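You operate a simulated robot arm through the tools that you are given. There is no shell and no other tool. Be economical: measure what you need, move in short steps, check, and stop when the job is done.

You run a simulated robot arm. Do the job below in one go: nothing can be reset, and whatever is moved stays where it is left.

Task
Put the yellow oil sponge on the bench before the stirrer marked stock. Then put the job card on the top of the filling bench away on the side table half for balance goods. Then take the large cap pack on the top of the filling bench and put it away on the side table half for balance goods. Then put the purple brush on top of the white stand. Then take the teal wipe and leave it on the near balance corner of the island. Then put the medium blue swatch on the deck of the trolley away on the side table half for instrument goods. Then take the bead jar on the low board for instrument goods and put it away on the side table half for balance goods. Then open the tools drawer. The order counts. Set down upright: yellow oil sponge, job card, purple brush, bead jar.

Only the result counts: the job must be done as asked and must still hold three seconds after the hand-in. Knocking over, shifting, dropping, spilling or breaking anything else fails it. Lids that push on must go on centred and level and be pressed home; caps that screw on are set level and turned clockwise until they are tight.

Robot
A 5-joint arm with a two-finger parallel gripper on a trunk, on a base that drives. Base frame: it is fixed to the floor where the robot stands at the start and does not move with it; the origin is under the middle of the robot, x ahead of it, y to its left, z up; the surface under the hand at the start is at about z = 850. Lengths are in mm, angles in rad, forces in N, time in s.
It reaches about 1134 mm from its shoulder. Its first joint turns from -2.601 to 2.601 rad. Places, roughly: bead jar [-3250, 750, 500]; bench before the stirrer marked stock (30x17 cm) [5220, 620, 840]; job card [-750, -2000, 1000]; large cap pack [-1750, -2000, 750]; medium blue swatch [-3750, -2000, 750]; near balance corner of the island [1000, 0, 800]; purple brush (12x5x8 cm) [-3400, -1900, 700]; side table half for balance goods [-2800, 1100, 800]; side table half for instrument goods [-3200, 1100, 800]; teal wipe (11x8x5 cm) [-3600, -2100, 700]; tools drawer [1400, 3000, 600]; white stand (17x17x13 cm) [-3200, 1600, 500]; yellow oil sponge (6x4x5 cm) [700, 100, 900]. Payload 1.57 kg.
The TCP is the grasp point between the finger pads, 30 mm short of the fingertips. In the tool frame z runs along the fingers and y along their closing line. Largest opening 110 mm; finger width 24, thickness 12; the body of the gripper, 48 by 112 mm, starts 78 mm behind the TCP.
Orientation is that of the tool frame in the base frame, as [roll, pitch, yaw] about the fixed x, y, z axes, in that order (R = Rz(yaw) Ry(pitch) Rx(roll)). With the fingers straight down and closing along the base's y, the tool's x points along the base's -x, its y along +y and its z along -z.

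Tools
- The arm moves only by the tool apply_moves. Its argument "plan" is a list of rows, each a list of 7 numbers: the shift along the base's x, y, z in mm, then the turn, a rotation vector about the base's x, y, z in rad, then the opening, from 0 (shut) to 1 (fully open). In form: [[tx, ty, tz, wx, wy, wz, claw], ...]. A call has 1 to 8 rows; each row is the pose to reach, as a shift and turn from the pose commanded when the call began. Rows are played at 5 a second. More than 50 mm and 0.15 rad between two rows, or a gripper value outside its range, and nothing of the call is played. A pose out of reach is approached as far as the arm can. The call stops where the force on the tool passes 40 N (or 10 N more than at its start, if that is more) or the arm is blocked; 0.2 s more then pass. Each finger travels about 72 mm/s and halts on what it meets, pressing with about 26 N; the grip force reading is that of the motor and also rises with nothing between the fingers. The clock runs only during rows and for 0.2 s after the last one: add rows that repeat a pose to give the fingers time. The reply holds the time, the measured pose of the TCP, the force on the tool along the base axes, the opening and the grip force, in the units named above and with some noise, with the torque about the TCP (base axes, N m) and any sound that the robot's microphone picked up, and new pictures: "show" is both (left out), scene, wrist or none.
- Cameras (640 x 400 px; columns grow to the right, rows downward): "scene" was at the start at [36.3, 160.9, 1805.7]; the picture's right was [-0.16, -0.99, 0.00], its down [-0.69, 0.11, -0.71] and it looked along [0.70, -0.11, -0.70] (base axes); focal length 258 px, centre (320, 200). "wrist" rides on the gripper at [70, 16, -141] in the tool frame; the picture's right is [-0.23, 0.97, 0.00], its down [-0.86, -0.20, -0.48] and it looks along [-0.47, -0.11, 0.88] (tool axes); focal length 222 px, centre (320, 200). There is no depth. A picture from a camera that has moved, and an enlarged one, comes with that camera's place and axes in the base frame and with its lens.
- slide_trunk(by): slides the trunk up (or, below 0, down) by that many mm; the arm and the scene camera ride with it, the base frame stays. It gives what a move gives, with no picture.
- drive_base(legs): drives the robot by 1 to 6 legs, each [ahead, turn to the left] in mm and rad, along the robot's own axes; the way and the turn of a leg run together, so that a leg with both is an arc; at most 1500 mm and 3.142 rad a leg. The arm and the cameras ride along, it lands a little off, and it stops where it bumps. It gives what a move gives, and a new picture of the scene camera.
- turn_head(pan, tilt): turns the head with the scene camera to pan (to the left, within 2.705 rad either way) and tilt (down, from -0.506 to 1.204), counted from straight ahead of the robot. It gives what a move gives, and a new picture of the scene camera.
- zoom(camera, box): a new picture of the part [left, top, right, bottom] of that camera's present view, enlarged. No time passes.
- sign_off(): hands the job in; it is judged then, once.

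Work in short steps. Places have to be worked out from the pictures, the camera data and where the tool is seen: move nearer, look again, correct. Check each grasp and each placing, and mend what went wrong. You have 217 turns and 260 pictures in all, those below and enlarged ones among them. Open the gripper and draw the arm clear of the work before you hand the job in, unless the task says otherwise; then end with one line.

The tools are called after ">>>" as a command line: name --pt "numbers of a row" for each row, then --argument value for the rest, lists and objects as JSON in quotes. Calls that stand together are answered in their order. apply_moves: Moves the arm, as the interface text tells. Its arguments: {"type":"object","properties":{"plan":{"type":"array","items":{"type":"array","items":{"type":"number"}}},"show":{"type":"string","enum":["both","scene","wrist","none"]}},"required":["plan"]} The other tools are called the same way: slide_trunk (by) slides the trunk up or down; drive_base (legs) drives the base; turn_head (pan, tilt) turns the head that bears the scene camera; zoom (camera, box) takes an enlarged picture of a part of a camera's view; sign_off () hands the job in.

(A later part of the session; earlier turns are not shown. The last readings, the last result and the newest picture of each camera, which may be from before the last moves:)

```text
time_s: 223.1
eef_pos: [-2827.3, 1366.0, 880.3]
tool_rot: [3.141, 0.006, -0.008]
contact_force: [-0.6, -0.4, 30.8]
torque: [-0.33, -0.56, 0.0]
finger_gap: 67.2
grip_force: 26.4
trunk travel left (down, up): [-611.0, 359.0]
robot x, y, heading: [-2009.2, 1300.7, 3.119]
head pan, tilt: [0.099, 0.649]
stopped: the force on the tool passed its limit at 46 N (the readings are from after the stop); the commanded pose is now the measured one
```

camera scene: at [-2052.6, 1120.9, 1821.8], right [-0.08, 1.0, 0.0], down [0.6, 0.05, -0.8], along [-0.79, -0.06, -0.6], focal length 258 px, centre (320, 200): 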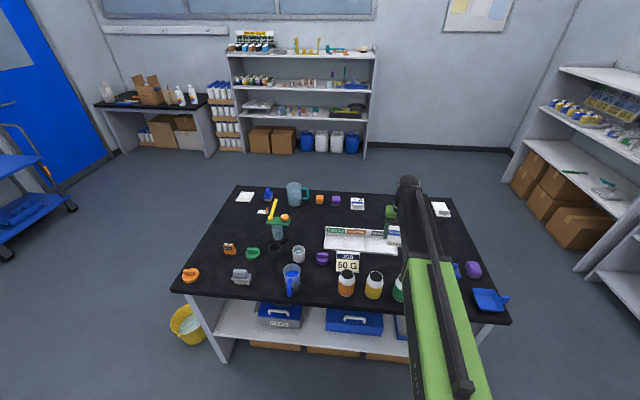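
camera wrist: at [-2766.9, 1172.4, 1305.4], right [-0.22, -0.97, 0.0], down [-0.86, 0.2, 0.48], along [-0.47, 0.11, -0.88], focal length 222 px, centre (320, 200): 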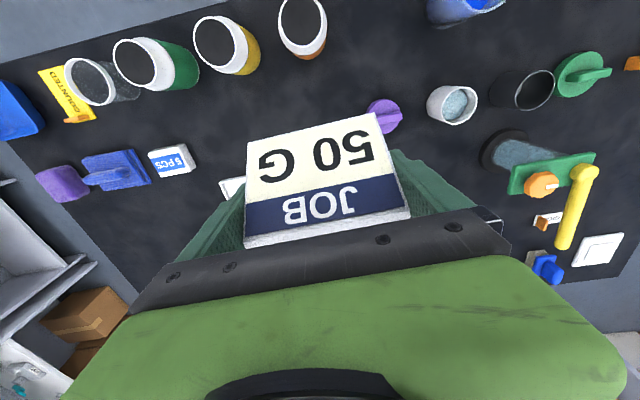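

Firmly seated (contact at 880). Releasing and rising.

>>> apply_moves --pt "0 0 0 0 0 0 0.75" --pt "0 0 0 0 0 0 0.75" --show "none"

>>> slide_trunk --by 210

>>> zoom --camera "wrist" --box '[0, 0, 640, 400]'

```text
time_s: 223.7
eef_pos: [-2826.0, 1365.5, 881.2]
tool_rot: [-3.14, 0.004, -0.01]
contact_force: [1.2, 13.8, 32.1]
torque: [-0.85, -0.36, 0.09]
finger_gap: 71.2
grip_force: 0.0
trunk travel left (down, up): [-611.0, 359.0]
robot x, y, heading: [-2011.8, 1296.8, 3.12]
head pan, tilt: [0.099, 0.649]
```

```text
time_s: 225.9
eef_pos: [-2828.4, 1365.0, 1087.9]
tool_rot: [3.141, 0.005, -0.005]
contact_force: [0.8, -0.5, 0.0]
torque: [-0.03, 0.01, -0.02]
finger_gap: 82.5
grip_force: 0.1
trunk travel left (down, up): [-821.0, 149.0]
robot x, y, heading: [-2007.1, 1298.8, 3.118]
head pan, tilt: [0.099, 0.649]
```

```text
1.00 times, centred on (320, 200) of wrist (not enlarged: the box is as wide or as high as the picture)
camera zoom: at [-2758.6, 1348.7, 1228.3], right [-0.23, -0.97, 0.0], down [-0.85, 0.21, 0.48], along [-0.47, 0.11, -0.88], focal length 222 px, centre (320, 200)
```

zoom: 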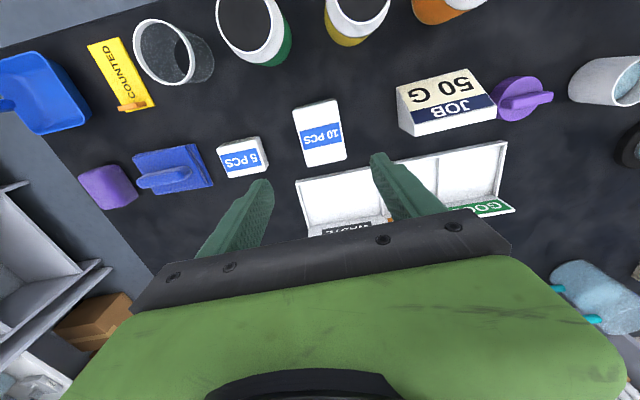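

Pack placed. Next the trolley items; driving round the south side of the table to the trolley.

>>> drive_base --legs '[[-400, 0], [0, 1.43], [900, 0], [900, 0], [0, -1.12], [900, 0]]'

```text
time_s: 247.9
eef_pos: [-3634.3, -824.9, 1086.9]
tool_rot: [-3.141, 0.002, 0.228]
contact_force: [-0.1, -0.3, -0.3]
torque: [-0.04, -0.01, 0.04]
finger_gap: 82.4
grip_force: 0.0
trunk travel left (down, up): [-821.0, 149.0]
robot x, y, heading: [-2822.2, -698.3, -2.932]
head pan, tilt: [0.099, 0.649]
camera scene: at [-2823.8, -884.2, 1817.4], right [-0.3, 0.95, 0.0], down [0.58, 0.18, -0.8], along [-0.76, -0.24, -0.61], focal length 258 px, centre (320, 200)
```

scene: 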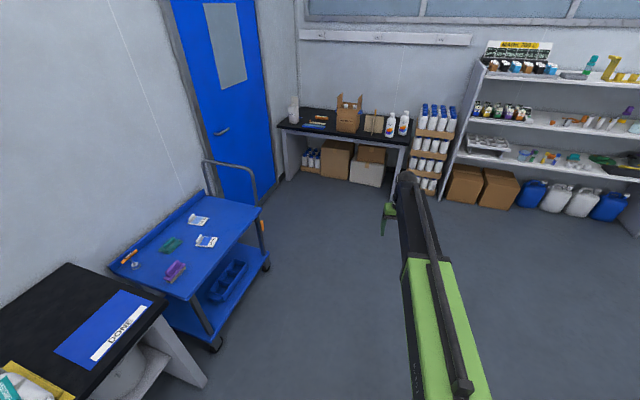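

>>> zoom --camera "scene" --box '[100, 180, 280, 360]'

```text
2.22 times, centred on (190, 270) of scene
camera zoom: at [-2823.8, -884.2, 1817.4], right [-0.3, 0.95, 0.0], down [0.58, 0.18, -0.8], along [-0.76, -0.24, -0.61], focal length 573 px, centre (609, 44)
```

zoom: 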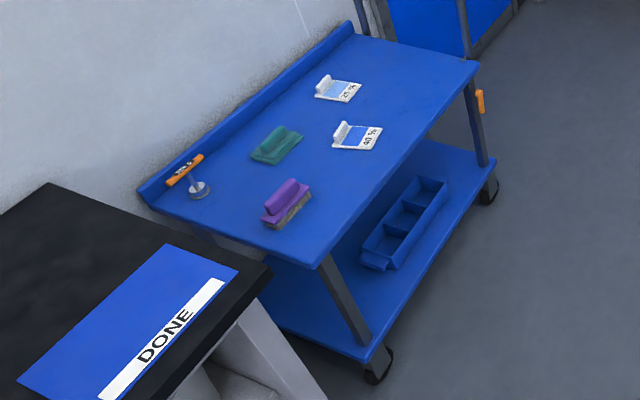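

Trolley deck carries the brush, teal wipe and two blue swatches. The trolley handle is tall, so I'll line up at y ≈ −700, turn there, and then go straight in.

>>> drive_base --legs '[[0, -0.21], [560, 0], [0, 1.571]]'

>>> turn_head --pan 0 --tilt 0.8

```text
time_s: 255.6
eef_pos: [-3435.7, -1521.2, 1088.4]
tool_rot: [3.139, 0.004, 1.564]
contact_force: [0.0, -0.4, -1.1]
torque: [-0.01, -0.09, -0.01]
finger_gap: 82.4
grip_force: 0.0
trunk travel left (down, up): [-821.0, 149.0]
robot x, y, heading: [-3342.3, -705.6, -1.611]
head pan, tilt: [0.099, 0.649]
camera scene: at [-3165.4, -750.1, 1817.8], right [-1.0, -0.06, 0.0], down [-0.04, 0.6, -0.8], along [0.05, -0.79, -0.6], focal length 258 px, centre (320, 200)
```

scene: 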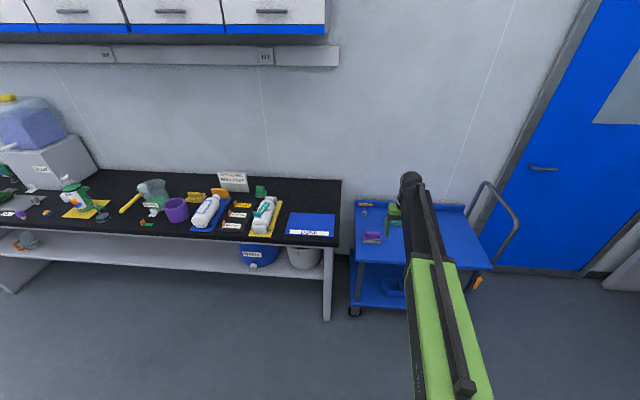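

```text
time_s: 256.3
eef_pos: [-3433.5, -1521.0, 1087.8]
tool_rot: [-3.141, 0.003, 1.565]
contact_force: [0.2, 0.0, 1.0]
torque: [0.01, -0.01, -0.01]
finger_gap: 82.7
grip_force: 0.2
trunk travel left (down, up): [-821.0, 149.0]
robot x, y, heading: [-3341.7, -701.2, -1.61]
head pan, tilt: [0.0, 0.799]
camera scene: at [-3170.7, -744.1, 1804.9], right [-1.0, 0.04, 0.0], down [0.03, 0.72, -0.7], along [-0.03, -0.7, -0.72], focal length 258 px, centre (320, 200)
```

scene: 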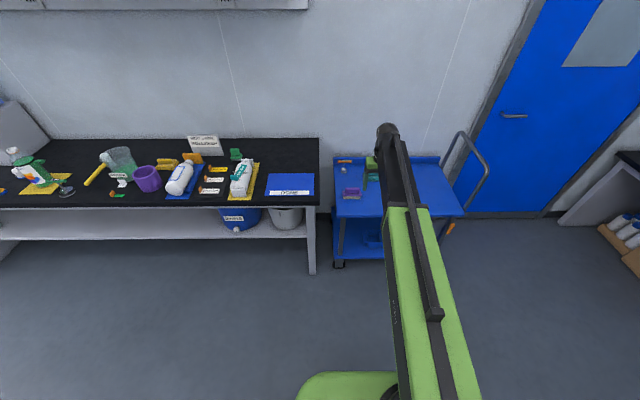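

Driving forward 310 mm to bring the hand over the brush and looking with the wrist camera.

>>> drive_base --legs '[[0, 0.04], [310, 0]]'

>>> slide_trunk --by -150

>>> zoom --camera "wrist" --box '[0, 0, 640, 400]'

```text
time_s: 258.8
eef_pos: [-3399.3, -1836.3, 1086.8]
tool_rot: [3.141, 0.001, 1.605]
contact_force: [0.0, -0.3, -0.7]
torque: [0.03, 0.02, -0.02]
finger_gap: 82.5
grip_force: 0.1
trunk travel left (down, up): [-821.0, 149.0]
robot x, y, heading: [-3339.9, -1013.7, -1.563]
head pan, tilt: [0.0, 0.799]
camera scene: at [-3170.0, -1047.4, 1804.8], right [-1.0, -0.01, 0.0], down [0.0, 0.72, -0.7], along [0.0, -0.7, -0.72], focal length 258 px, centre (320, 200)
```

scene: 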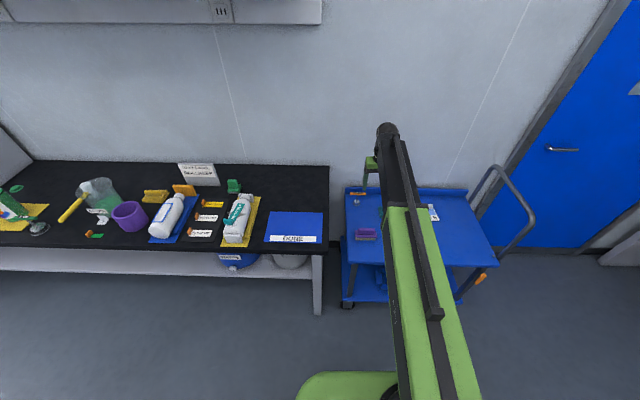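

```text
time_s: 260.5
eef_pos: [-3397.8, -1835.1, 938.3]
tool_rot: [3.141, 0.003, 1.605]
contact_force: [0.4, 0.6, 0.5]
torque: [0.01, -0.03, 0.0]
finger_gap: 82.6
grip_force: 0.2
trunk travel left (down, up): [-671.0, 299.0]
robot x, y, heading: [-3339.8, -1010.8, -1.565]
head pan, tilt: [0.0, 0.799]
```

```text
1.00 times, centred on (320, 200) of wrist (not enlarged: the box is as wide or as high as the picture)
camera zoom: at [-3384.0, -1763.4, 1078.4], right [0.98, -0.19, 0.0], down [-0.17, -0.86, 0.48], along [-0.09, -0.47, -0.88], focal length 222 px, centre (320, 200)
```

zoom: 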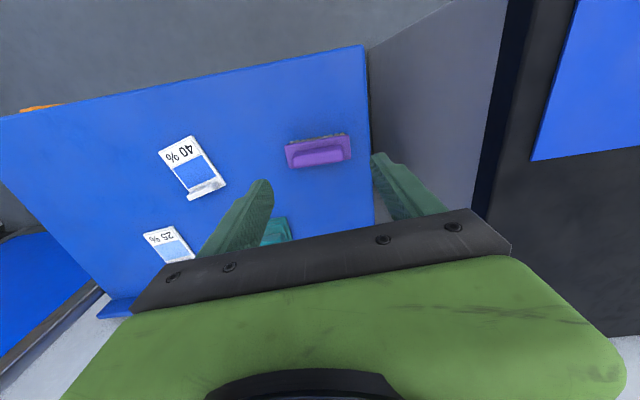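

>>> zoom --camera "wrist" --box '[260, 100, 420, 200]'

>>> zoom --camera "wrist" --box '[130, 120, 290, 270]'

```text
4.00 times, centred on (340, 150) of wrist
camera zoom: at [-3384.0, -1763.4, 1078.4], right [0.98, -0.19, 0.0], down [-0.17, -0.86, 0.48], along [-0.09, -0.47, -0.88], focal length 888 px, centre (240, 400)
```

zoom: 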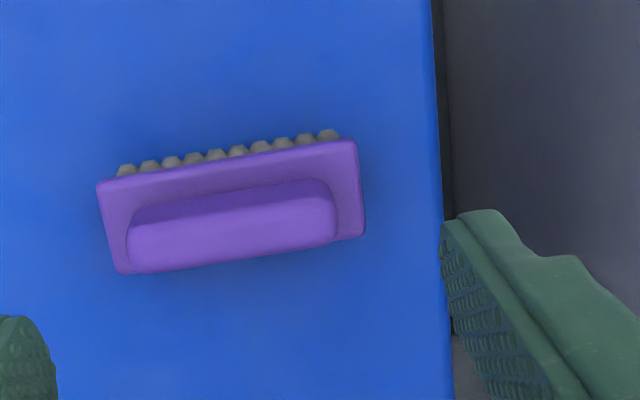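

```text
2.67 times, centred on (210, 195) of wrist
camera zoom: at [-3384.0, -1763.4, 1078.4], right [0.98, -0.19, 0.0], down [-0.17, -0.86, 0.48], along [-0.09, -0.47, -0.88], focal length 592 px, centre (613, 213)
```

zoom: 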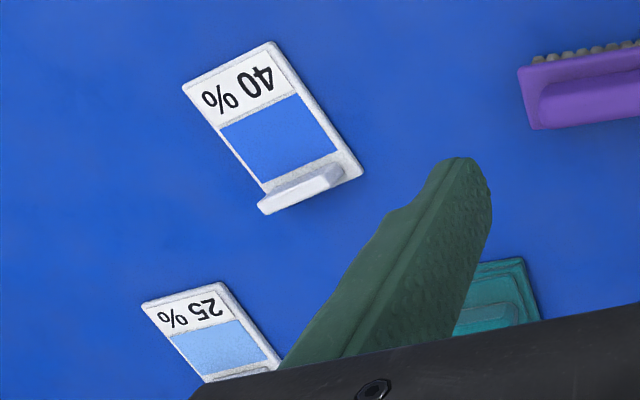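

The brush is 12 × 5 cm, centred near [-3410, -1880] with its length along x, plate top around z ≈ 672. Before picking it up I need to know how the white stand under the side table can be reached, so I'll drive round to the table's west side and look.

>>> drive_base --legs '[[-350, 0], [0, -2.5], [850, 0], [850, 0], [0, -2.2]]'

>>> turn_head --pan 0.1 --tilt 0.6

```text
time_s: 282.1
eef_pos: [-3562.4, 656.4, 937.4]
tool_rot: [-3.14, 0.002, -3.064]
contact_force: [0.0, -0.3, 0.0]
torque: [-0.07, 0.01, 0.02]
finger_gap: 82.3
grip_force: 0.0
trunk travel left (down, up): [-671.0, 299.0]
robot x, y, heading: [-4390.8, 657.4, 0.055]
head pan, tilt: [0.0, 0.799]
camera scene: at [-4359.8, 828.5, 1654.8], right [0.06, -1.0, 0.0], down [-0.72, -0.04, -0.7], along [0.7, 0.04, -0.72], focal length 258 px, centre (320, 200)
```

scene: 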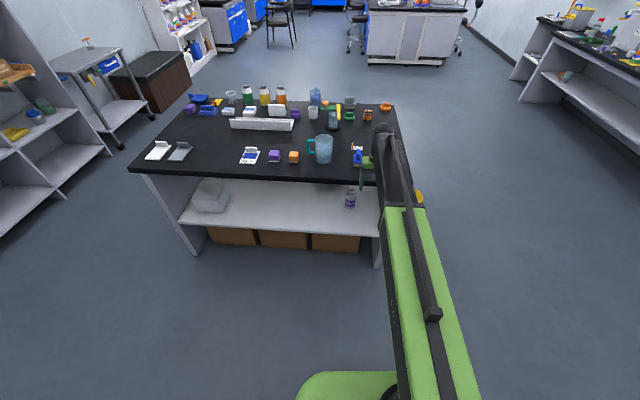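

```text
time_s: 282.8
eef_pos: [-3562.6, 657.1, 937.7]
tool_rot: [3.141, 0.004, -3.065]
contact_force: [-0.2, -0.6, -0.6]
torque: [-0.01, 0.01, 0.0]
finger_gap: 82.5
grip_force: 0.0
trunk travel left (down, up): [-671.0, 299.0]
robot x, y, heading: [-4384.6, 658.6, 0.055]
head pan, tilt: [0.099, 0.6]
camera scene: at [-4354.0, 837.2, 1671.7], right [0.16, -0.99, 0.0], down [-0.56, -0.09, -0.82], along [0.81, 0.13, -0.57], focal length 258 px, centre (320, 200)
```

scene: 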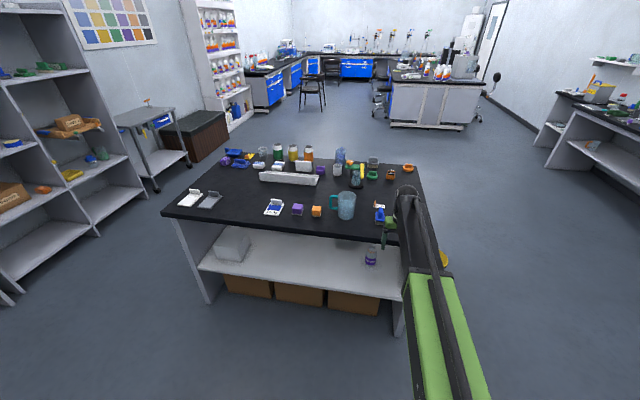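

>>> zoom --camera "scene" --box '[160, 180, 440, 330]'

```text
2.29 times, centred on (300, 255) of scene
camera zoom: at [-4354.0, 837.2, 1671.7], right [0.16, -0.99, 0.0], down [-0.56, -0.09, -0.82], along [0.81, 0.13, -0.57], focal length 590 px, centre (366, 74)
```

zoom: 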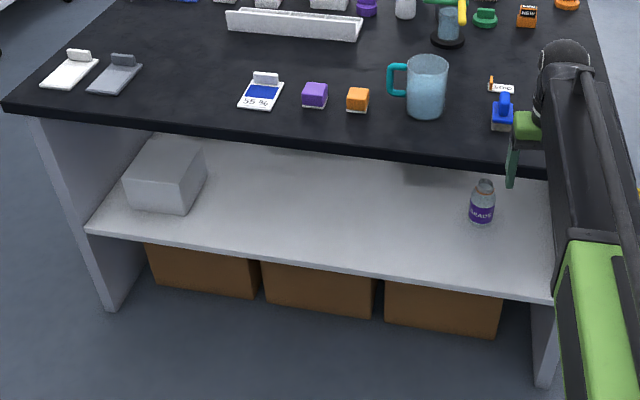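

The west half holds a "55 %" dark swatch, so 40 % is the medium one. The white stand (≈[-3226, 1607], top z ≈ 530) and bead jar (≈[-3211, 700]) are on the low shelf (z ≈ 400) under the top (underside ~800). I'll need a nearly horizontal tool, so I'll back off and test the tilt range.

>>> drive_base --legs '[[-350, 0]]'

>>> apply_moves --pt "0 0 0 0 -0.15 0 0.75" --pt "0 0 0 0 -0.3 0 0.75" --pt "0 0 0 0 -0.45 0 0.75" --pt "0 0 0 0 -0.6 0 0.75" --pt "0 0 0 0 -0.75 0 0.75" --pt "0 0 0 0 -0.9 0 0.75" --pt "0 0 0 0 -1.05 0 0.75" --pt "0 0 0 0 -1.2 0 0.75" --show "both"

```text
time_s: 285.1
eef_pos: [-3920.0, 633.6, 937.7]
tool_rot: [-3.141, 0.004, -3.07]
contact_force: [0.0, 0.2, 0.0]
torque: [0.05, -0.02, -0.02]
finger_gap: 82.6
grip_force: 0.1
trunk travel left (down, up): [-671.0, 299.0]
robot x, y, heading: [-4746.9, 633.9, 0.053]
head pan, tilt: [0.099, 0.6]
camera scene: at [-4709.8, 816.4, 1671.8], right [0.15, -0.99, 0.0], down [-0.56, -0.09, -0.83], along [0.82, 0.12, -0.56], focal length 258 px, centre (320, 200)
```

scene: 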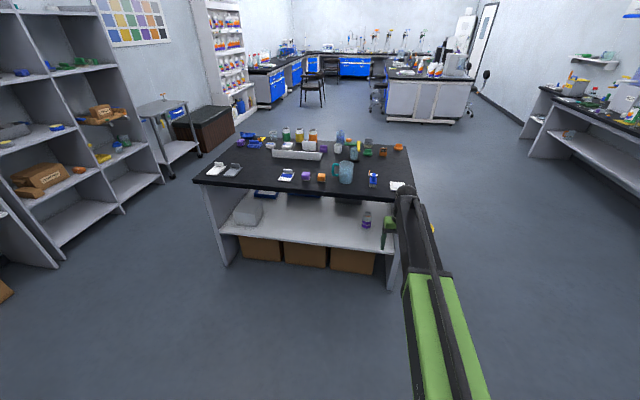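

```text
time_s: 286.9
eef_pos: [-3921.3, 629.6, 1090.1]
tool_rot: [-2.956, 1.196, -2.941]
contact_force: [0.8, -0.4, -0.5]
torque: [0.01, 0.02, -0.01]
finger_gap: 82.3
grip_force: 0.0
out of reach, approached as far as the arm can: row 2, 3, 4, 5, 6, 7, 8
trunk travel left (down, up): [-671.0, 299.0]
robot x, y, heading: [-4742.9, 637.5, 0.053]
head pan, tilt: [0.099, 0.6]
camera scene: at [-4709.4, 816.4, 1671.7], right [0.15, -0.99, 0.0], down [-0.56, -0.09, -0.83], along [0.82, 0.12, -0.56], focal length 258 px, centre (320, 200)
camera wrist: at [-4078.4, 640.4, 1074.5], right [0.06, 0.99, 0.14], down [-0.13, -0.14, 0.98], along [0.99, -0.07, 0.12], focal length 222 px, centre (320, 200)
```

scene: 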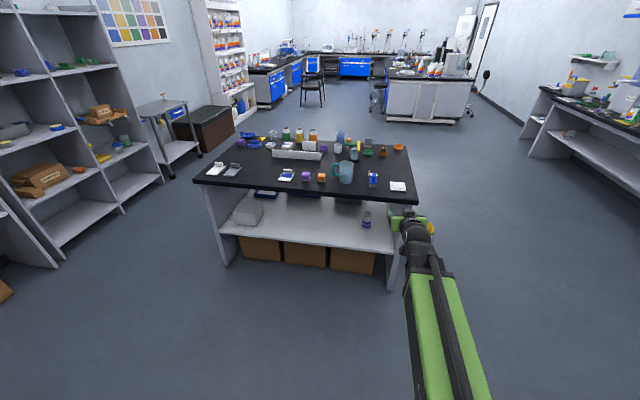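
wrist: 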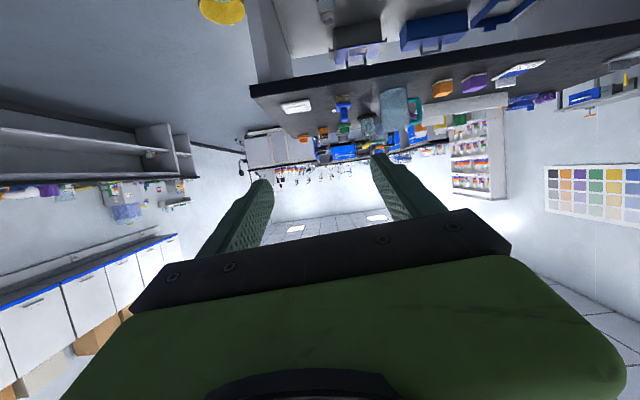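

Tilting works (wrist pivot ~240 mm behind the TCP; the arm can go low with the trunk). Plan: pick the brush vertically, spin it 90° and set it back, then regrasp it with the tilted tool along its length. Restoring the vertical tool and returning to the trolley.

>>> apply_moves --pt "0 0 0 0 0.15 0 0.9" --pt "0 0 0 0 0.3 0 0.9" --pt "0 0 0 0 0.45 0 0.9" --pt "0 0 0 0 0.6 0 0.9" --pt "0 0 0 0 0.75 0 0.9" --pt "0 0 0 0 0.9 0 0.9" --pt "0 0 0 0 1.05 0 0.9" --pt "0 0 0 0 1.2 0 0.9" --show "none"

>>> drive_base --legs '[[0, -0.87], [1000, 0], [850, 0], [0, -0.75]]'

```text
time_s: 288.7
eef_pos: [-3917.7, 627.8, 936.6]
tool_rot: [-3.141, 0.0, -3.067]
contact_force: [0.3, 0.0, 1.3]
torque: [0.02, -0.03, 0.02]
finger_gap: 99.1
grip_force: 0.0
out of reach, approached as far as the arm can: row 1, 2, 3, 4, 5, 6, 7, 8
trunk travel left (down, up): [-671.0, 299.0]
robot x, y, heading: [-4742.4, 637.2, 0.053]
head pan, tilt: [0.099, 0.6]
```

```text
time_s: 302.1
eef_pos: [-3590.8, -1509.4, 936.2]
tool_rot: [-3.14, 0.001, 1.562]
contact_force: [0.1, -0.2, 0.2]
torque: [0.05, 0.03, 0.01]
finger_gap: 99.0
grip_force: 0.0
trunk travel left (down, up): [-671.0, 299.0]
robot x, y, heading: [-3525.7, -682.6, -1.596]
head pan, tilt: [0.099, 0.6]
camera scene: at [-3347.4, -734.1, 1671.8], right [-1.0, -0.08, 0.0], down [-0.04, 0.56, -0.82], along [0.06, -0.82, -0.57], focal length 258 px, centre (320, 200)
```

scene: 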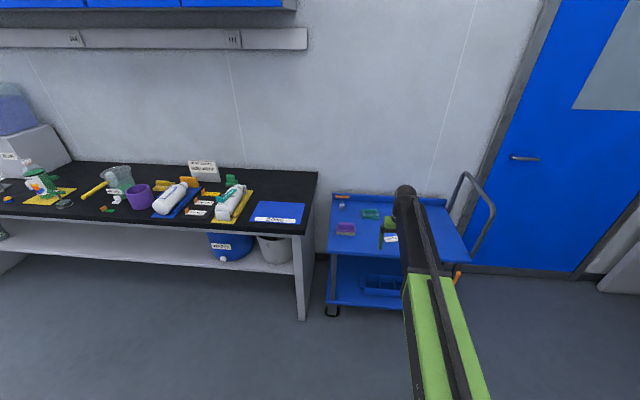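

I'll go straight in 365 mm and use the arm sideways to reach the brush.

>>> drive_base --legs '[[365, 0]]'

>>> apply_moves --pt "45 0 0 0 0 0.14 0.9" --pt "90 0 0 0 0 0.28 0.9" --pt "135 0 0 0 0 0.42 0.9" --pt "180 0 0 0 0 0.56 0.9" --pt "190 0 0 0 0 0.7 0.9" --pt "190 0 0 0 0 0.84 0.9" --pt "190 0 0 0 0 0.98 0.9" --pt "190 0 0 0 0 1.12 0.9" --show "none"

>>> apply_moves --pt "0 0 0 0 0 0.14 0.9" --pt "0 0 0 0 0 0.28 0.9" --pt "0 0 0 0 0 0.42 0.9" --show "wrist"

```text
time_s: 304.5
eef_pos: [-3605.4, -1881.4, 938.3]
tool_rot: [-3.141, 0.001, 1.555]
contact_force: [0.4, -0.7, -0.1]
torque: [0.03, 0.03, -0.02]
finger_gap: 99.1
grip_force: 0.2
trunk travel left (down, up): [-671.0, 299.0]
robot x, y, heading: [-3536.2, -1061.8, -1.603]
head pan, tilt: [0.099, 0.6]
camera scene: at [-3356.3, -1108.2, 1671.7], right [-1.0, -0.07, 0.0], down [-0.04, 0.56, -0.82], along [0.05, -0.82, -0.57], focal length 258 px, centre (320, 200)
```

scene: 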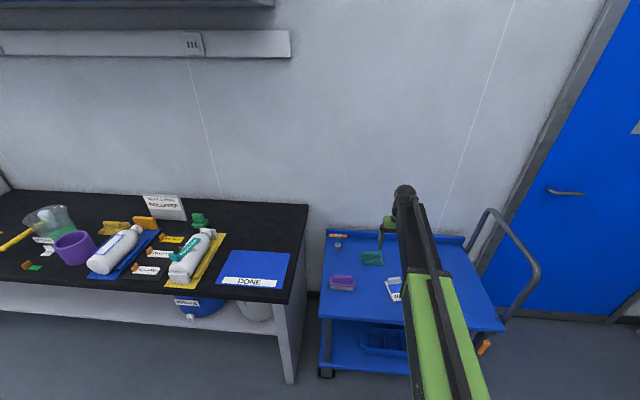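

```text
time_s: 306.3
eef_pos: [-3415.9, -1881.3, 938.5]
tool_rot: [-3.141, 0.003, 2.676]
contact_force: [1.0, 0.2, 0.3]
torque: [0.0, -0.02, 0.01]
finger_gap: 99.1
grip_force: 0.0
trunk travel left (down, up): [-671.0, 299.0]
robot x, y, heading: [-3533.8, -1056.2, -1.604]
head pan, tilt: [0.099, 0.6]
```

```text
time_s: 307.1
eef_pos: [-3414.4, -1881.2, 937.5]
tool_rot: [-3.141, 0.003, 3.095]
contact_force: [-0.3, 0.0, 0.0]
torque: [-0.01, -0.01, -0.01]
finger_gap: 99.1
grip_force: 0.0
trunk travel left (down, up): [-671.0, 299.0]
robot x, y, heading: [-3535.9, -1062.2, -1.603]
head pan, tilt: [0.099, 0.6]
camera wrist: at [-3484.0, -1861.4, 1078.3], right [0.27, 0.96, 0.0], down [0.84, -0.24, 0.48], along [0.46, -0.13, -0.88], focal length 222 px, centre (320, 200)
```

wrist: 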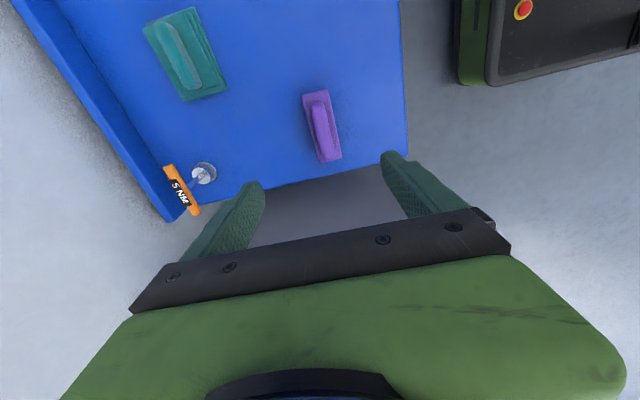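

>>> zoom --camera "wrist" --box '[260, 70, 420, 170]'

```text
4.00 times, centred on (340, 120) of wrist
camera zoom: at [-3484.0, -1861.4, 1078.3], right [0.27, 0.96, 0.0], down [0.84, -0.24, 0.48], along [0.46, -0.13, -0.88], focal length 888 px, centre (240, 520)
```

zoom: 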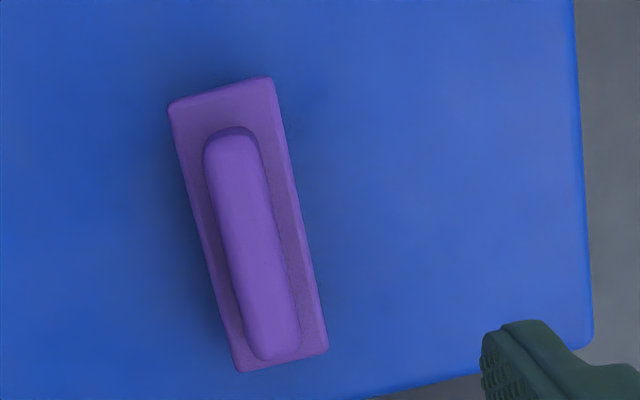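

The handle centreline is off by ~4 mm and 0.033 rad. Correcting, then lowering to z ≈ 690 with fingers straddling the plate.

>>> apply_moves --pt "5.2 3.8 0 0 0 -0.033 0.75" --pt "5.2 3.8 0 0 0 -0.033 0.75" --show "none"

>>> slide_trunk --by -200

>>> zoom --camera "wrist" --box '[160, 60, 480, 260]'

```text
time_s: 307.7
eef_pos: [-3410.4, -1877.9, 938.5]
tool_rot: [-3.141, 0.004, 3.061]
contact_force: [0.5, -0.3, 0.5]
torque: [0.0, -0.01, 0.02]
finger_gap: 82.7
grip_force: 0.0
trunk travel left (down, up): [-671.0, 299.0]
robot x, y, heading: [-3537.8, -1062.8, -1.606]
head pan, tilt: [0.099, 0.6]
```

```text
time_s: 309.8
eef_pos: [-3409.7, -1878.1, 737.2]
tool_rot: [3.141, 0.003, 3.063]
contact_force: [0.5, -0.7, 0.4]
torque: [0.05, -0.04, 0.0]
finger_gap: 82.7
grip_force: 0.1
trunk travel left (down, up): [-471.0, 499.0]
robot x, y, heading: [-3530.5, -1056.5, -1.604]
head pan, tilt: [0.099, 0.6]
```

```text
2.00 times, centred on (320, 160) of wrist
camera zoom: at [-3478.1, -1855.4, 878.4], right [0.3, 0.95, 0.0], down [0.83, -0.27, 0.48], along [0.46, -0.15, -0.88], focal length 444 px, centre (320, 280)
```

zoom: 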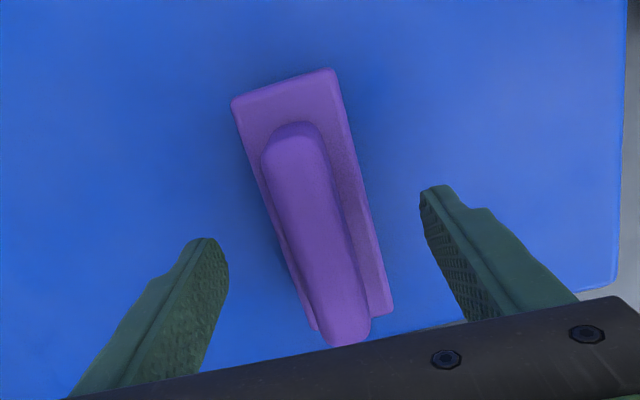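

Good straddle. Lowering 55 mm more and closing on the plate.

>>> slide_trunk --by -55

>>> apply_moves --pt "0 0 0 0 0 0 0.5" --pt "0 0 0 0 0 0 0.3" --pt "0 0 0 0 0 0 0.3" --pt "0 0 0 0 0 0 0.3" --show "wrist"

```text
time_s: 310.6
eef_pos: [-3411.4, -1876.5, 690.3]
tool_rot: [-3.141, 0.003, 3.062]
contact_force: [0.6, -2.5, 30.0]
torque: [1.31, 0.21, -0.03]
finger_gap: 80.5
grip_force: 0.0
trunk travel left (down, up): [-421.0, 549.0]
robot x, y, heading: [-3534.1, -1056.0, -1.607]
head pan, tilt: [0.099, 0.6]
stopped: the force on the tool passed its limit at 68 N (the readings are from after the stop); the commanded pose is now the measured one
```

```text
time_s: 311.6
eef_pos: [-3410.2, -1874.7, 690.9]
tool_rot: [-3.139, 0.003, 3.061]
contact_force: [2.0, 2.9, 28.2]
torque: [0.59, 0.2, 0.2]
finger_gap: 44.6
grip_force: 26.6
trunk travel left (down, up): [-421.0, 549.0]
robot x, y, heading: [-3533.8, -1059.0, -1.605]
head pan, tilt: [0.099, 0.6]
camera wrist: at [-3477.9, -1853.9, 830.5], right [0.3, 0.95, 0.0], down [0.83, -0.27, 0.48], along [0.46, -0.15, -0.88], focal length 222 px, centre (320, 200)
```

wrist: 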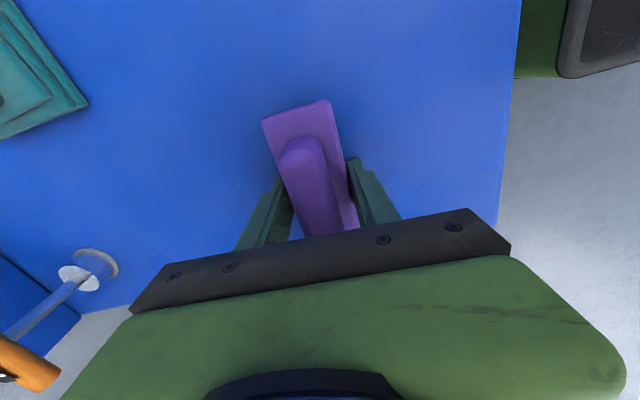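

Fingertips touched down around z ≈ 660 (deck), and the plate is gripped at 44.6 mm. Lifting slightly and checking.

>>> slide_trunk --by 45

>>> zoom --camera "wrist" --box '[160, 60, 480, 260]'

>>> zoom --camera "scene" --box '[290, 180, 480, 380]'

```text
time_s: 312.5
eef_pos: [-3409.1, -1878.0, 732.9]
tool_rot: [3.141, 0.004, 3.059]
contact_force: [0.0, -0.4, -1.7]
torque: [0.04, 0.01, -0.01]
finger_gap: 43.8
grip_force: 25.8
trunk travel left (down, up): [-466.0, 504.0]
robot x, y, heading: [-3539.9, -1059.4, -1.601]
head pan, tilt: [0.099, 0.6]
```

```text
2.00 times, centred on (320, 160) of wrist
camera zoom: at [-3477.9, -1855.8, 873.4], right [0.3, 0.95, 0.0], down [0.83, -0.27, 0.48], along [0.46, -0.15, -0.88], focal length 444 px, centre (320, 280)
```

zoom: 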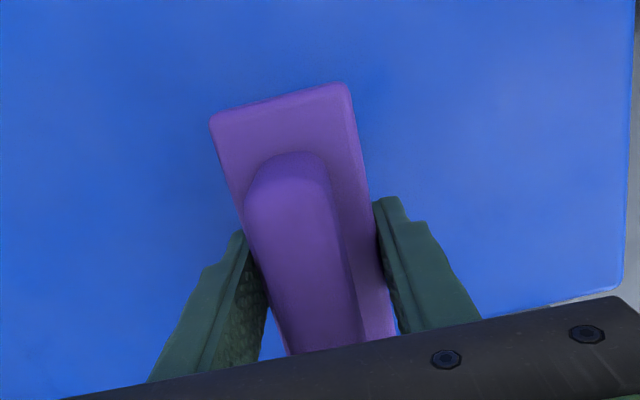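

```text
2.00 times, centred on (385, 280) of scene
camera zoom: at [-3356.2, -1108.0, 1466.9], right [-1.0, -0.07, 0.0], down [-0.04, 0.56, -0.83], along [0.05, -0.82, -0.56], focal length 516 px, centre (190, 40)
```

zoom: 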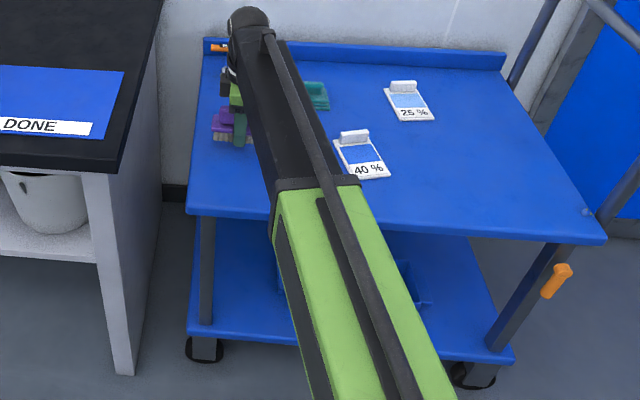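

Brush is lifted clear. Spinning it −1.34 rad so its length points along the arm's radial direction.

>>> apply_moves --pt "0 0 0 0 0 -0.149 0.3" --pt "0 0 0 0 0 -0.298 0.3" --pt "0 0 0 0 0 -0.447 0.3" --pt "0 0 0 0 0 -0.596 0.3" --pt "0 0 0 0 0 -0.745 0.3" --pt "0 0 0 0 0 -0.894 0.3" --pt "0 0 0 0 0 -1.043 0.3" --pt "0 0 0 0 0 -1.19 0.3" --show "none"

>>> apply_moves --pt "0 0 0 0 0 -0.147 0.3" --show "none"

>>> slide_trunk --by -38

>>> slide_trunk --by -4

```text
time_s: 314.3
eef_pos: [-3409.0, -1879.1, 732.8]
tool_rot: [-3.14, 0.002, 1.868]
contact_force: [-0.1, -0.4, -1.5]
torque: [0.0, -0.02, -0.04]
finger_gap: 43.7
grip_force: 25.6
trunk travel left (down, up): [-466.0, 504.0]
robot x, y, heading: [-3535.3, -1058.3, -1.603]
head pan, tilt: [0.099, 0.6]
```

```text
time_s: 314.7
eef_pos: [-3409.8, -1878.8, 733.0]
tool_rot: [3.141, 0.003, 1.722]
contact_force: [-1.0, 0.0, -0.9]
torque: [-0.01, 0.02, 0.02]
finger_gap: 43.4
grip_force: 25.5
trunk travel left (down, up): [-466.0, 504.0]
robot x, y, heading: [-3533.9, -1057.3, -1.606]
head pan, tilt: [0.099, 0.6]
```

```text
time_s: 315.5
eef_pos: [-3409.8, -1876.9, 695.2]
tool_rot: [-3.141, 0.004, 1.725]
contact_force: [0.2, 0.2, -0.9]
torque: [-0.01, -0.02, 0.01]
finger_gap: 43.7
grip_force: 25.8
trunk travel left (down, up): [-428.0, 542.0]
robot x, y, heading: [-3536.7, -1055.1, -1.606]
head pan, tilt: [0.099, 0.6]
```

```text
time_s: 316.1
eef_pos: [-3410.0, -1876.9, 691.3]
tool_rot: [-3.14, 0.002, 1.724]
contact_force: [0.0, -0.2, -1.2]
torque: [0.03, 0.01, 0.03]
finger_gap: 43.6
grip_force: 26.1
trunk travel left (down, up): [-424.0, 546.0]
robot x, y, heading: [-3534.4, -1060.1, -1.608]
head pan, tilt: [0.099, 0.6]
```

>>> slide_trunk --by -2

>>> slide_trunk --by -2

```text
time_s: 316.6
eef_pos: [-3410.2, -1877.6, 688.9]
tool_rot: [3.141, 0.004, 1.724]
contact_force: [1.2, -8.4, 17.7]
torque: [0.5, 0.03, -0.06]
finger_gap: 43.9
grip_force: 25.4
trunk travel left (down, up): [-422.0, 548.0]
robot x, y, heading: [-3533.4, -1060.2, -1.604]
head pan, tilt: [0.099, 0.6]
```

```text
time_s: 317.0
eef_pos: [-3410.3, -1876.5, 690.9]
tool_rot: [3.141, 0.008, 1.725]
contact_force: [-0.8, -0.4, 26.0]
torque: [0.62, -0.17, 0.05]
finger_gap: 43.7
grip_force: 25.7
trunk travel left (down, up): [-421.0, 549.0]
robot x, y, heading: [-3533.4, -1060.9, -1.602]
head pan, tilt: [0.099, 0.6]
stopped: the force on the tool passed its limit at 44 N (the readings are from after the stop); the commanded pose is now the measured one
```

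Seated on the deck (z ≈ 660). Releasing, rising, then spinning the hand by π so the wrist camera ends up on top when tilted.

>>> apply_moves --pt "0 0 0 0 0 0 0.6" --pt "0 0 0 0 0 0 0.75" --show "none"

>>> slide_trunk --by 200

>>> apply_moves --pt "0 0 0 0 0 -0.149 0.75" --pt "0 0 0 0 0 -0.298 0.75" --pt "0 0 0 0 0 -0.447 0.75" --pt "0 0 0 0 0 -0.596 0.75" --pt "0 0 0 0 0 -0.745 0.75" --pt "0 0 0 0 0 -0.894 0.75" --pt "0 0 0 0 0 -1.043 0.75" --pt "0 0 0 0 0 -1.192 0.75" --show "none"

>>> apply_moves --pt "0 0 0 0 0 -0.149 0.75" --pt "0 0 0 0 0 -0.298 0.75" --pt "0 0 0 0 0 -0.447 0.75" --pt "0 0 0 0 0 -0.596 0.75" --pt "0 0 0 0 0 -0.745 0.75" --pt "0 0 0 0 0 -0.894 0.75" --pt "0 0 0 0 0 -1.043 0.75" --pt "0 0 0 0 0 -1.192 0.75" --show "none"

>>> apply_moves --pt "0 0 0 0 0 -0.149 0.75" --pt "0 0 0 0 0 -0.298 0.75" --pt "0 0 0 0 0 -0.447 0.75" --pt "0 0 0 0 0 -0.596 0.75" --pt "0 0 0 0 0 -0.745 0.75" --pt "0 0 0 0 0 -0.757 0.75" --show "wrist"

```text
time_s: 317.6
eef_pos: [-3412.9, -1878.4, 690.1]
tool_rot: [-3.138, 0.009, 1.723]
contact_force: [-29.4, -3.3, 45.4]
torque: [0.63, -0.53, 0.39]
finger_gap: 58.0
grip_force: 0.0
trunk travel left (down, up): [-421.0, 549.0]
robot x, y, heading: [-3534.8, -1059.8, -1.611]
head pan, tilt: [0.099, 0.6]
```

```text
time_s: 319.8
eef_pos: [-3408.1, -1879.6, 887.3]
tool_rot: [3.141, 0.008, 1.725]
contact_force: [0.4, 0.3, 0.7]
torque: [0.03, -0.04, -0.02]
finger_gap: 82.3
grip_force: 0.1
trunk travel left (down, up): [-621.0, 349.0]
robot x, y, heading: [-3531.9, -1057.3, -1.61]
head pan, tilt: [0.099, 0.6]
```

```text
time_s: 321.6
eef_pos: [-3410.3, -1878.4, 888.1]
tool_rot: [-3.141, 0.006, 0.528]
contact_force: [0.2, 0.2, 0.5]
torque: [0.01, 0.01, 0.0]
finger_gap: 82.7
grip_force: 0.0
trunk travel left (down, up): [-621.0, 349.0]
robot x, y, heading: [-3535.9, -1059.6, -1.603]
head pan, tilt: [0.099, 0.6]
```

```text
time_s: 323.4
eef_pos: [-3409.4, -1879.3, 887.5]
tool_rot: [-3.141, 0.008, -0.663]
contact_force: [0.9, -0.2, 1.2]
torque: [0.01, 0.02, 0.02]
finger_gap: 82.3
grip_force: 0.1
trunk travel left (down, up): [-621.0, 349.0]
robot x, y, heading: [-3534.2, -1058.8, -1.603]
head pan, tilt: [0.099, 0.6]
```

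```text
time_s: 324.8
eef_pos: [-3421.4, -1879.8, 887.6]
tool_rot: [-3.138, 0.006, -1.295]
contact_force: [0.1, -0.6, 0.1]
torque: [0.0, 0.02, 0.0]
finger_gap: 82.5
grip_force: 0.0
out of reach, approached as far as the arm can: row 5, 6
trunk travel left (down, up): [-621.0, 349.0]
robot x, y, heading: [-3531.7, -1059.1, -1.61]
head pan, tilt: [0.099, 0.6]
camera wrist: at [-3417.2, -1952.8, 1028.4], right [-1.0, -0.05, 0.0], down [-0.04, 0.87, 0.48], along [-0.02, 0.48, -0.87], focal length 222 px, centre (320, 200)
```

wrist: 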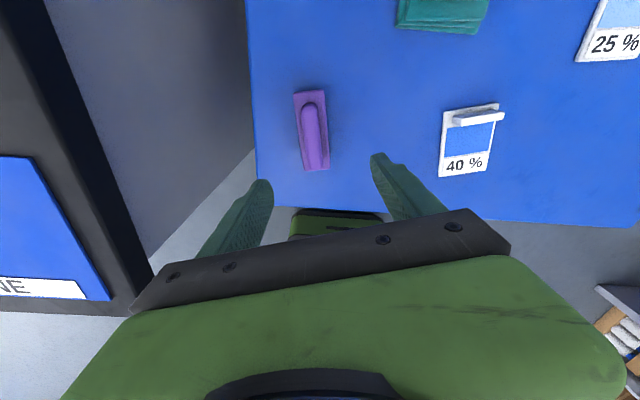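

The spin limit stops just short of π, so I'll go back to the normal roll (camera below) and use a tilt of 1.1 rad, which keeps the camera clear of the deck.

>>> apply_moves --pt "0 0 0 0 0 0.149 0.5" --pt "0 0 0 0 0 0.298 0.5" --pt "0 0 0 0 0 0.447 0.5" --pt "0 0 0 0 0 0.596 0.5" --pt "0 0 0 0 0 0.745 0.5" --pt "0 0 0 0 0 0.894 0.5" --pt "0 0 0 0 0 1.043 0.5" --pt "0 0 0 0 0 1.192 0.5" --show "none"

>>> apply_moves --pt "0 0 0 0 0 0.149 0.5" --pt "0 0 0 0 0 0.298 0.5" --pt "0 0 0 0 0 0.447 0.5" --pt "0 0 0 0 0 0.596 0.5" --pt "0 0 0 0 0 0.745 0.5" --pt "0 0 0 0 0 0.894 0.5" --pt "0 0 0 0 0 1.043 0.5" --pt "0 0 0 0 0 1.192 0.5" --show "none"

```text
time_s: 326.6
eef_pos: [-3419.9, -1882.1, 888.3]
tool_rot: [-3.138, 0.007, -0.097]
contact_force: [-1.0, 0.1, 0.5]
torque: [0.02, -0.01, 0.04]
finger_gap: 54.7
grip_force: 0.0
trunk travel left (down, up): [-621.0, 349.0]
robot x, y, heading: [-3531.9, -1055.6, -1.607]
head pan, tilt: [0.099, 0.6]
```

```text
time_s: 328.4
eef_pos: [-3421.1, -1882.3, 888.6]
tool_rot: [-3.138, 0.006, 1.096]
contact_force: [0.0, 0.3, 0.8]
torque: [0.0, 0.0, -0.01]
finger_gap: 55.1
grip_force: 0.1
trunk travel left (down, up): [-621.0, 349.0]
robot x, y, heading: [-3534.8, -1059.1, -1.603]
head pan, tilt: [0.099, 0.6]
```

>>> apply_moves --pt "-3 40 0 0 0 0.14 0.5" --pt "-6 80 0 0 0 0.28 0.5" --pt "-9 120 0 0 0 0.42 0.5" --pt "-12 152 0 0 0 0.56 0.5" --pt "-12 152 0 0 0 0.628 0.5" --show "none"

>>> apply_moves --pt "0 0 0 -0.136 -0.021 0 0.5" --pt "0 0 0 -0.272 -0.042 0 0.5" --pt "0 0 0 -0.408 -0.063 0 0.5" --pt "0 0 0 -0.544 -0.084 0 0.5" --pt "0 0 0 -0.68 -0.105 0 0.5" --pt "0 0 0 -0.816 -0.126 0 0.5" --pt "0 0 0 -0.952 -0.146 0 0.5" --pt "0 0 0 -1.087 -0.167 0 0.5" --show "wrist"

```text
time_s: 329.6
eef_pos: [-3433.2, -1729.9, 888.3]
tool_rot: [-3.137, 0.005, 1.721]
contact_force: [0.8, 0.8, -0.5]
torque: [-0.02, 0.0, -0.02]
finger_gap: 55.3
grip_force: 0.0
trunk travel left (down, up): [-621.0, 349.0]
robot x, y, heading: [-3536.1, -1055.5, -1.61]
head pan, tilt: [0.099, 0.6]
```

```text
time_s: 331.4
eef_pos: [-3421.9, -1835.7, 1019.4]
tool_rot: [3.14, 1.101, 1.718]
contact_force: [0.5, -0.1, -0.2]
torque: [-0.03, -0.04, 0.02]
finger_gap: 55.0
grip_force: 0.0
out of reach, approached as far as the arm can: row 2, 3, 4, 5, 6, 7, 8
trunk travel left (down, up): [-621.0, 349.0]
robot x, y, heading: [-3531.1, -1060.1, -1.603]
head pan, tilt: [0.099, 0.6]
camera wrist: at [-3428.2, -1676.8, 1019.6], right [0.98, 0.04, 0.2], down [-0.2, 0.01, 0.98], along [0.04, -1.0, 0.02], focal length 222 px, centre (320, 200)
```

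wrist: 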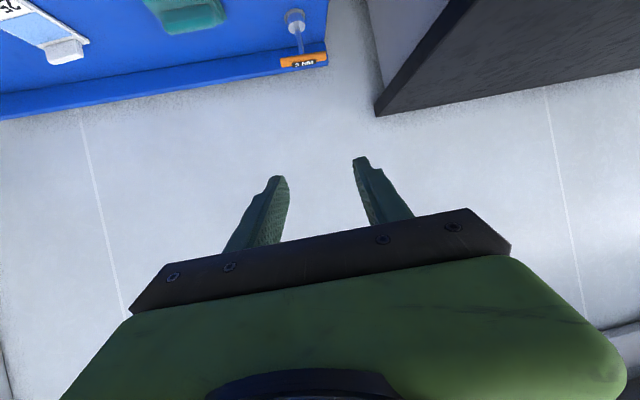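

At minimum arm radius here, so I'll back the base 140 mm, line up on the brush axis, and lower behind it.

>>> drive_base --legs '[[-145, 0]]'

>>> apply_moves --pt "-20 0 0 0 0 0 0.6" --show "none"

>>> slide_trunk --by -300

>>> zoom --camera "wrist" --box '[0, 0, 640, 400]'

```text
time_s: 332.7
eef_pos: [-3417.0, -1683.3, 1018.6]
tool_rot: [3.14, 1.1, 1.717]
contact_force: [0.3, 0.7, 0.3]
torque: [0.01, 0.04, -0.03]
finger_gap: 55.0
grip_force: 0.2
trunk travel left (down, up): [-621.0, 349.0]
robot x, y, heading: [-3529.9, -905.4, -1.606]
head pan, tilt: [0.099, 0.6]
camera scene: at [-3351.1, -955.3, 1622.1], right [-1.0, -0.06, 0.0], down [-0.04, 0.56, -0.83], along [0.05, -0.82, -0.56], focal length 258 px, centre (320, 200)
```

scene: 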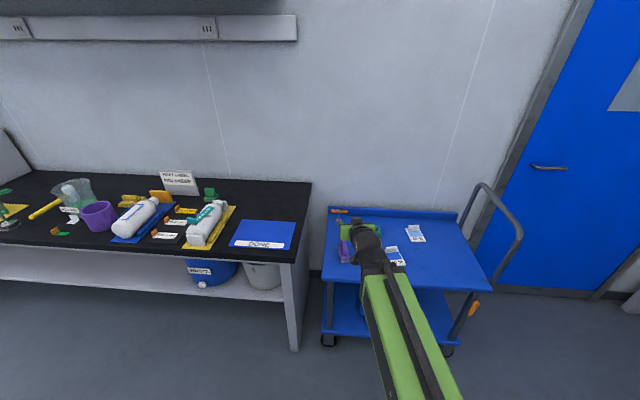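

```text
time_s: 333.1
eef_pos: [-3436.5, -1685.9, 1016.8]
tool_rot: [3.139, 1.096, 1.715]
contact_force: [0.0, 0.2, 1.0]
torque: [0.01, -0.03, 0.02]
finger_gap: 66.2
grip_force: 0.0
trunk travel left (down, up): [-621.0, 349.0]
robot x, y, heading: [-3531.6, -906.3, -1.603]
head pan, tilt: [0.099, 0.6]
```

```text
time_s: 336.1
eef_pos: [-3434.4, -1685.1, 718.1]
tool_rot: [3.14, 1.097, 1.716]
contact_force: [-0.1, 0.2, 0.1]
torque: [-0.02, 0.01, -0.01]
finger_gap: 65.9
grip_force: 0.0
trunk travel left (down, up): [-321.0, 649.0]
robot x, y, heading: [-3532.8, -907.4, -1.602]
head pan, tilt: [0.099, 0.6]
```

```text
1.00 times, centred on (320, 200) of wrist (not enlarged: the box is as wide or as high as the picture)
camera zoom: at [-3442.2, -1527.3, 719.5], right [0.98, 0.04, 0.2], down [-0.2, 0.01, 0.98], along [0.04, -1.0, 0.02], focal length 222 px, centre (320, 200)
```

zoom: 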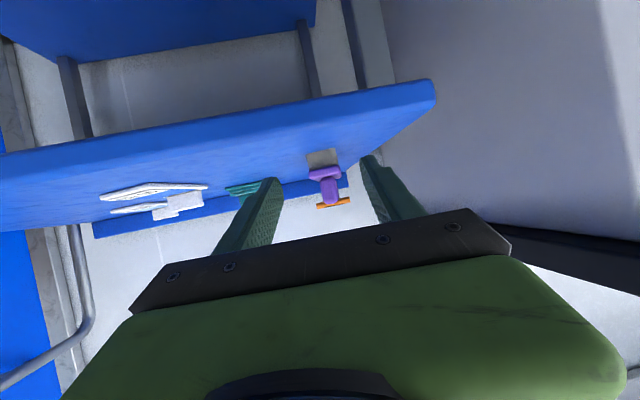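

>>> zoom --camera "wrist" --box '[270, 130, 400, 230]'

```text
4.00 times, centred on (335, 180) of wrist
camera zoom: at [-3442.2, -1527.3, 719.5], right [0.98, 0.04, 0.2], down [-0.2, 0.01, 0.98], along [0.04, -1.0, 0.02], focal length 888 px, centre (260, 280)
```

zoom: 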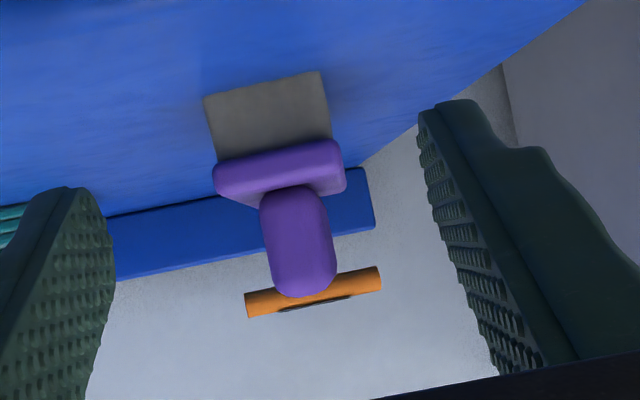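

The side view is clear: deck 660, plate top ≈ 698, handle 22 mm wide up to ≈ 735. I'll advance radially at TCP z ≈ 726 so the fingers straddle the handle just above the plate.

>>> apply_moves --pt "0 0 9 0 0 0 0.6" --pt "6 -46 9 0 0 0 0.6" --pt "12 -92 9 0 0 0 0.6" --pt "17 -138 9 0 0 0 0.6" --pt "22 -180 9 0 0 0 0.6" --show "wrist"

```text
time_s: 337.3
eef_pos: [-3415.2, -1865.0, 717.9]
tool_rot: [3.14, 1.103, 1.717]
contact_force: [0.4, -0.2, 0.4]
torque: [0.01, -0.04, -0.03]
finger_gap: 66.0
grip_force: 0.0
out of reach, approached as far as the arm can: row 1, 2, 3, 4, 5
trunk travel left (down, up): [-321.0, 649.0]
robot x, y, heading: [-3528.6, -905.1, -1.607]
head pan, tilt: [0.099, 0.6]
camera wrist: at [-3422.0, -1705.9, 719.7], right [0.98, 0.04, 0.2], down [-0.2, 0.01, 0.98], along [0.04, -1.0, 0.02], focal length 222 px, centre (320, 200)
```

wrist: 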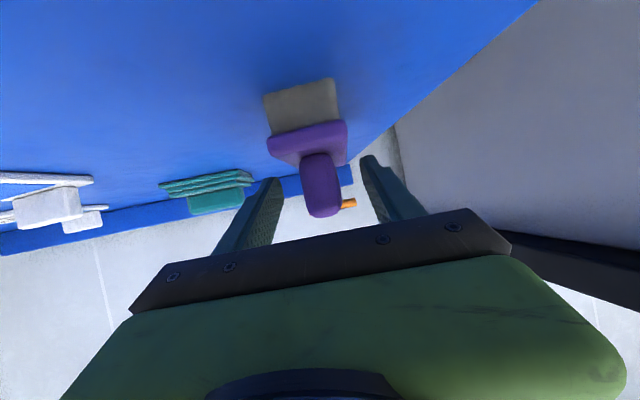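

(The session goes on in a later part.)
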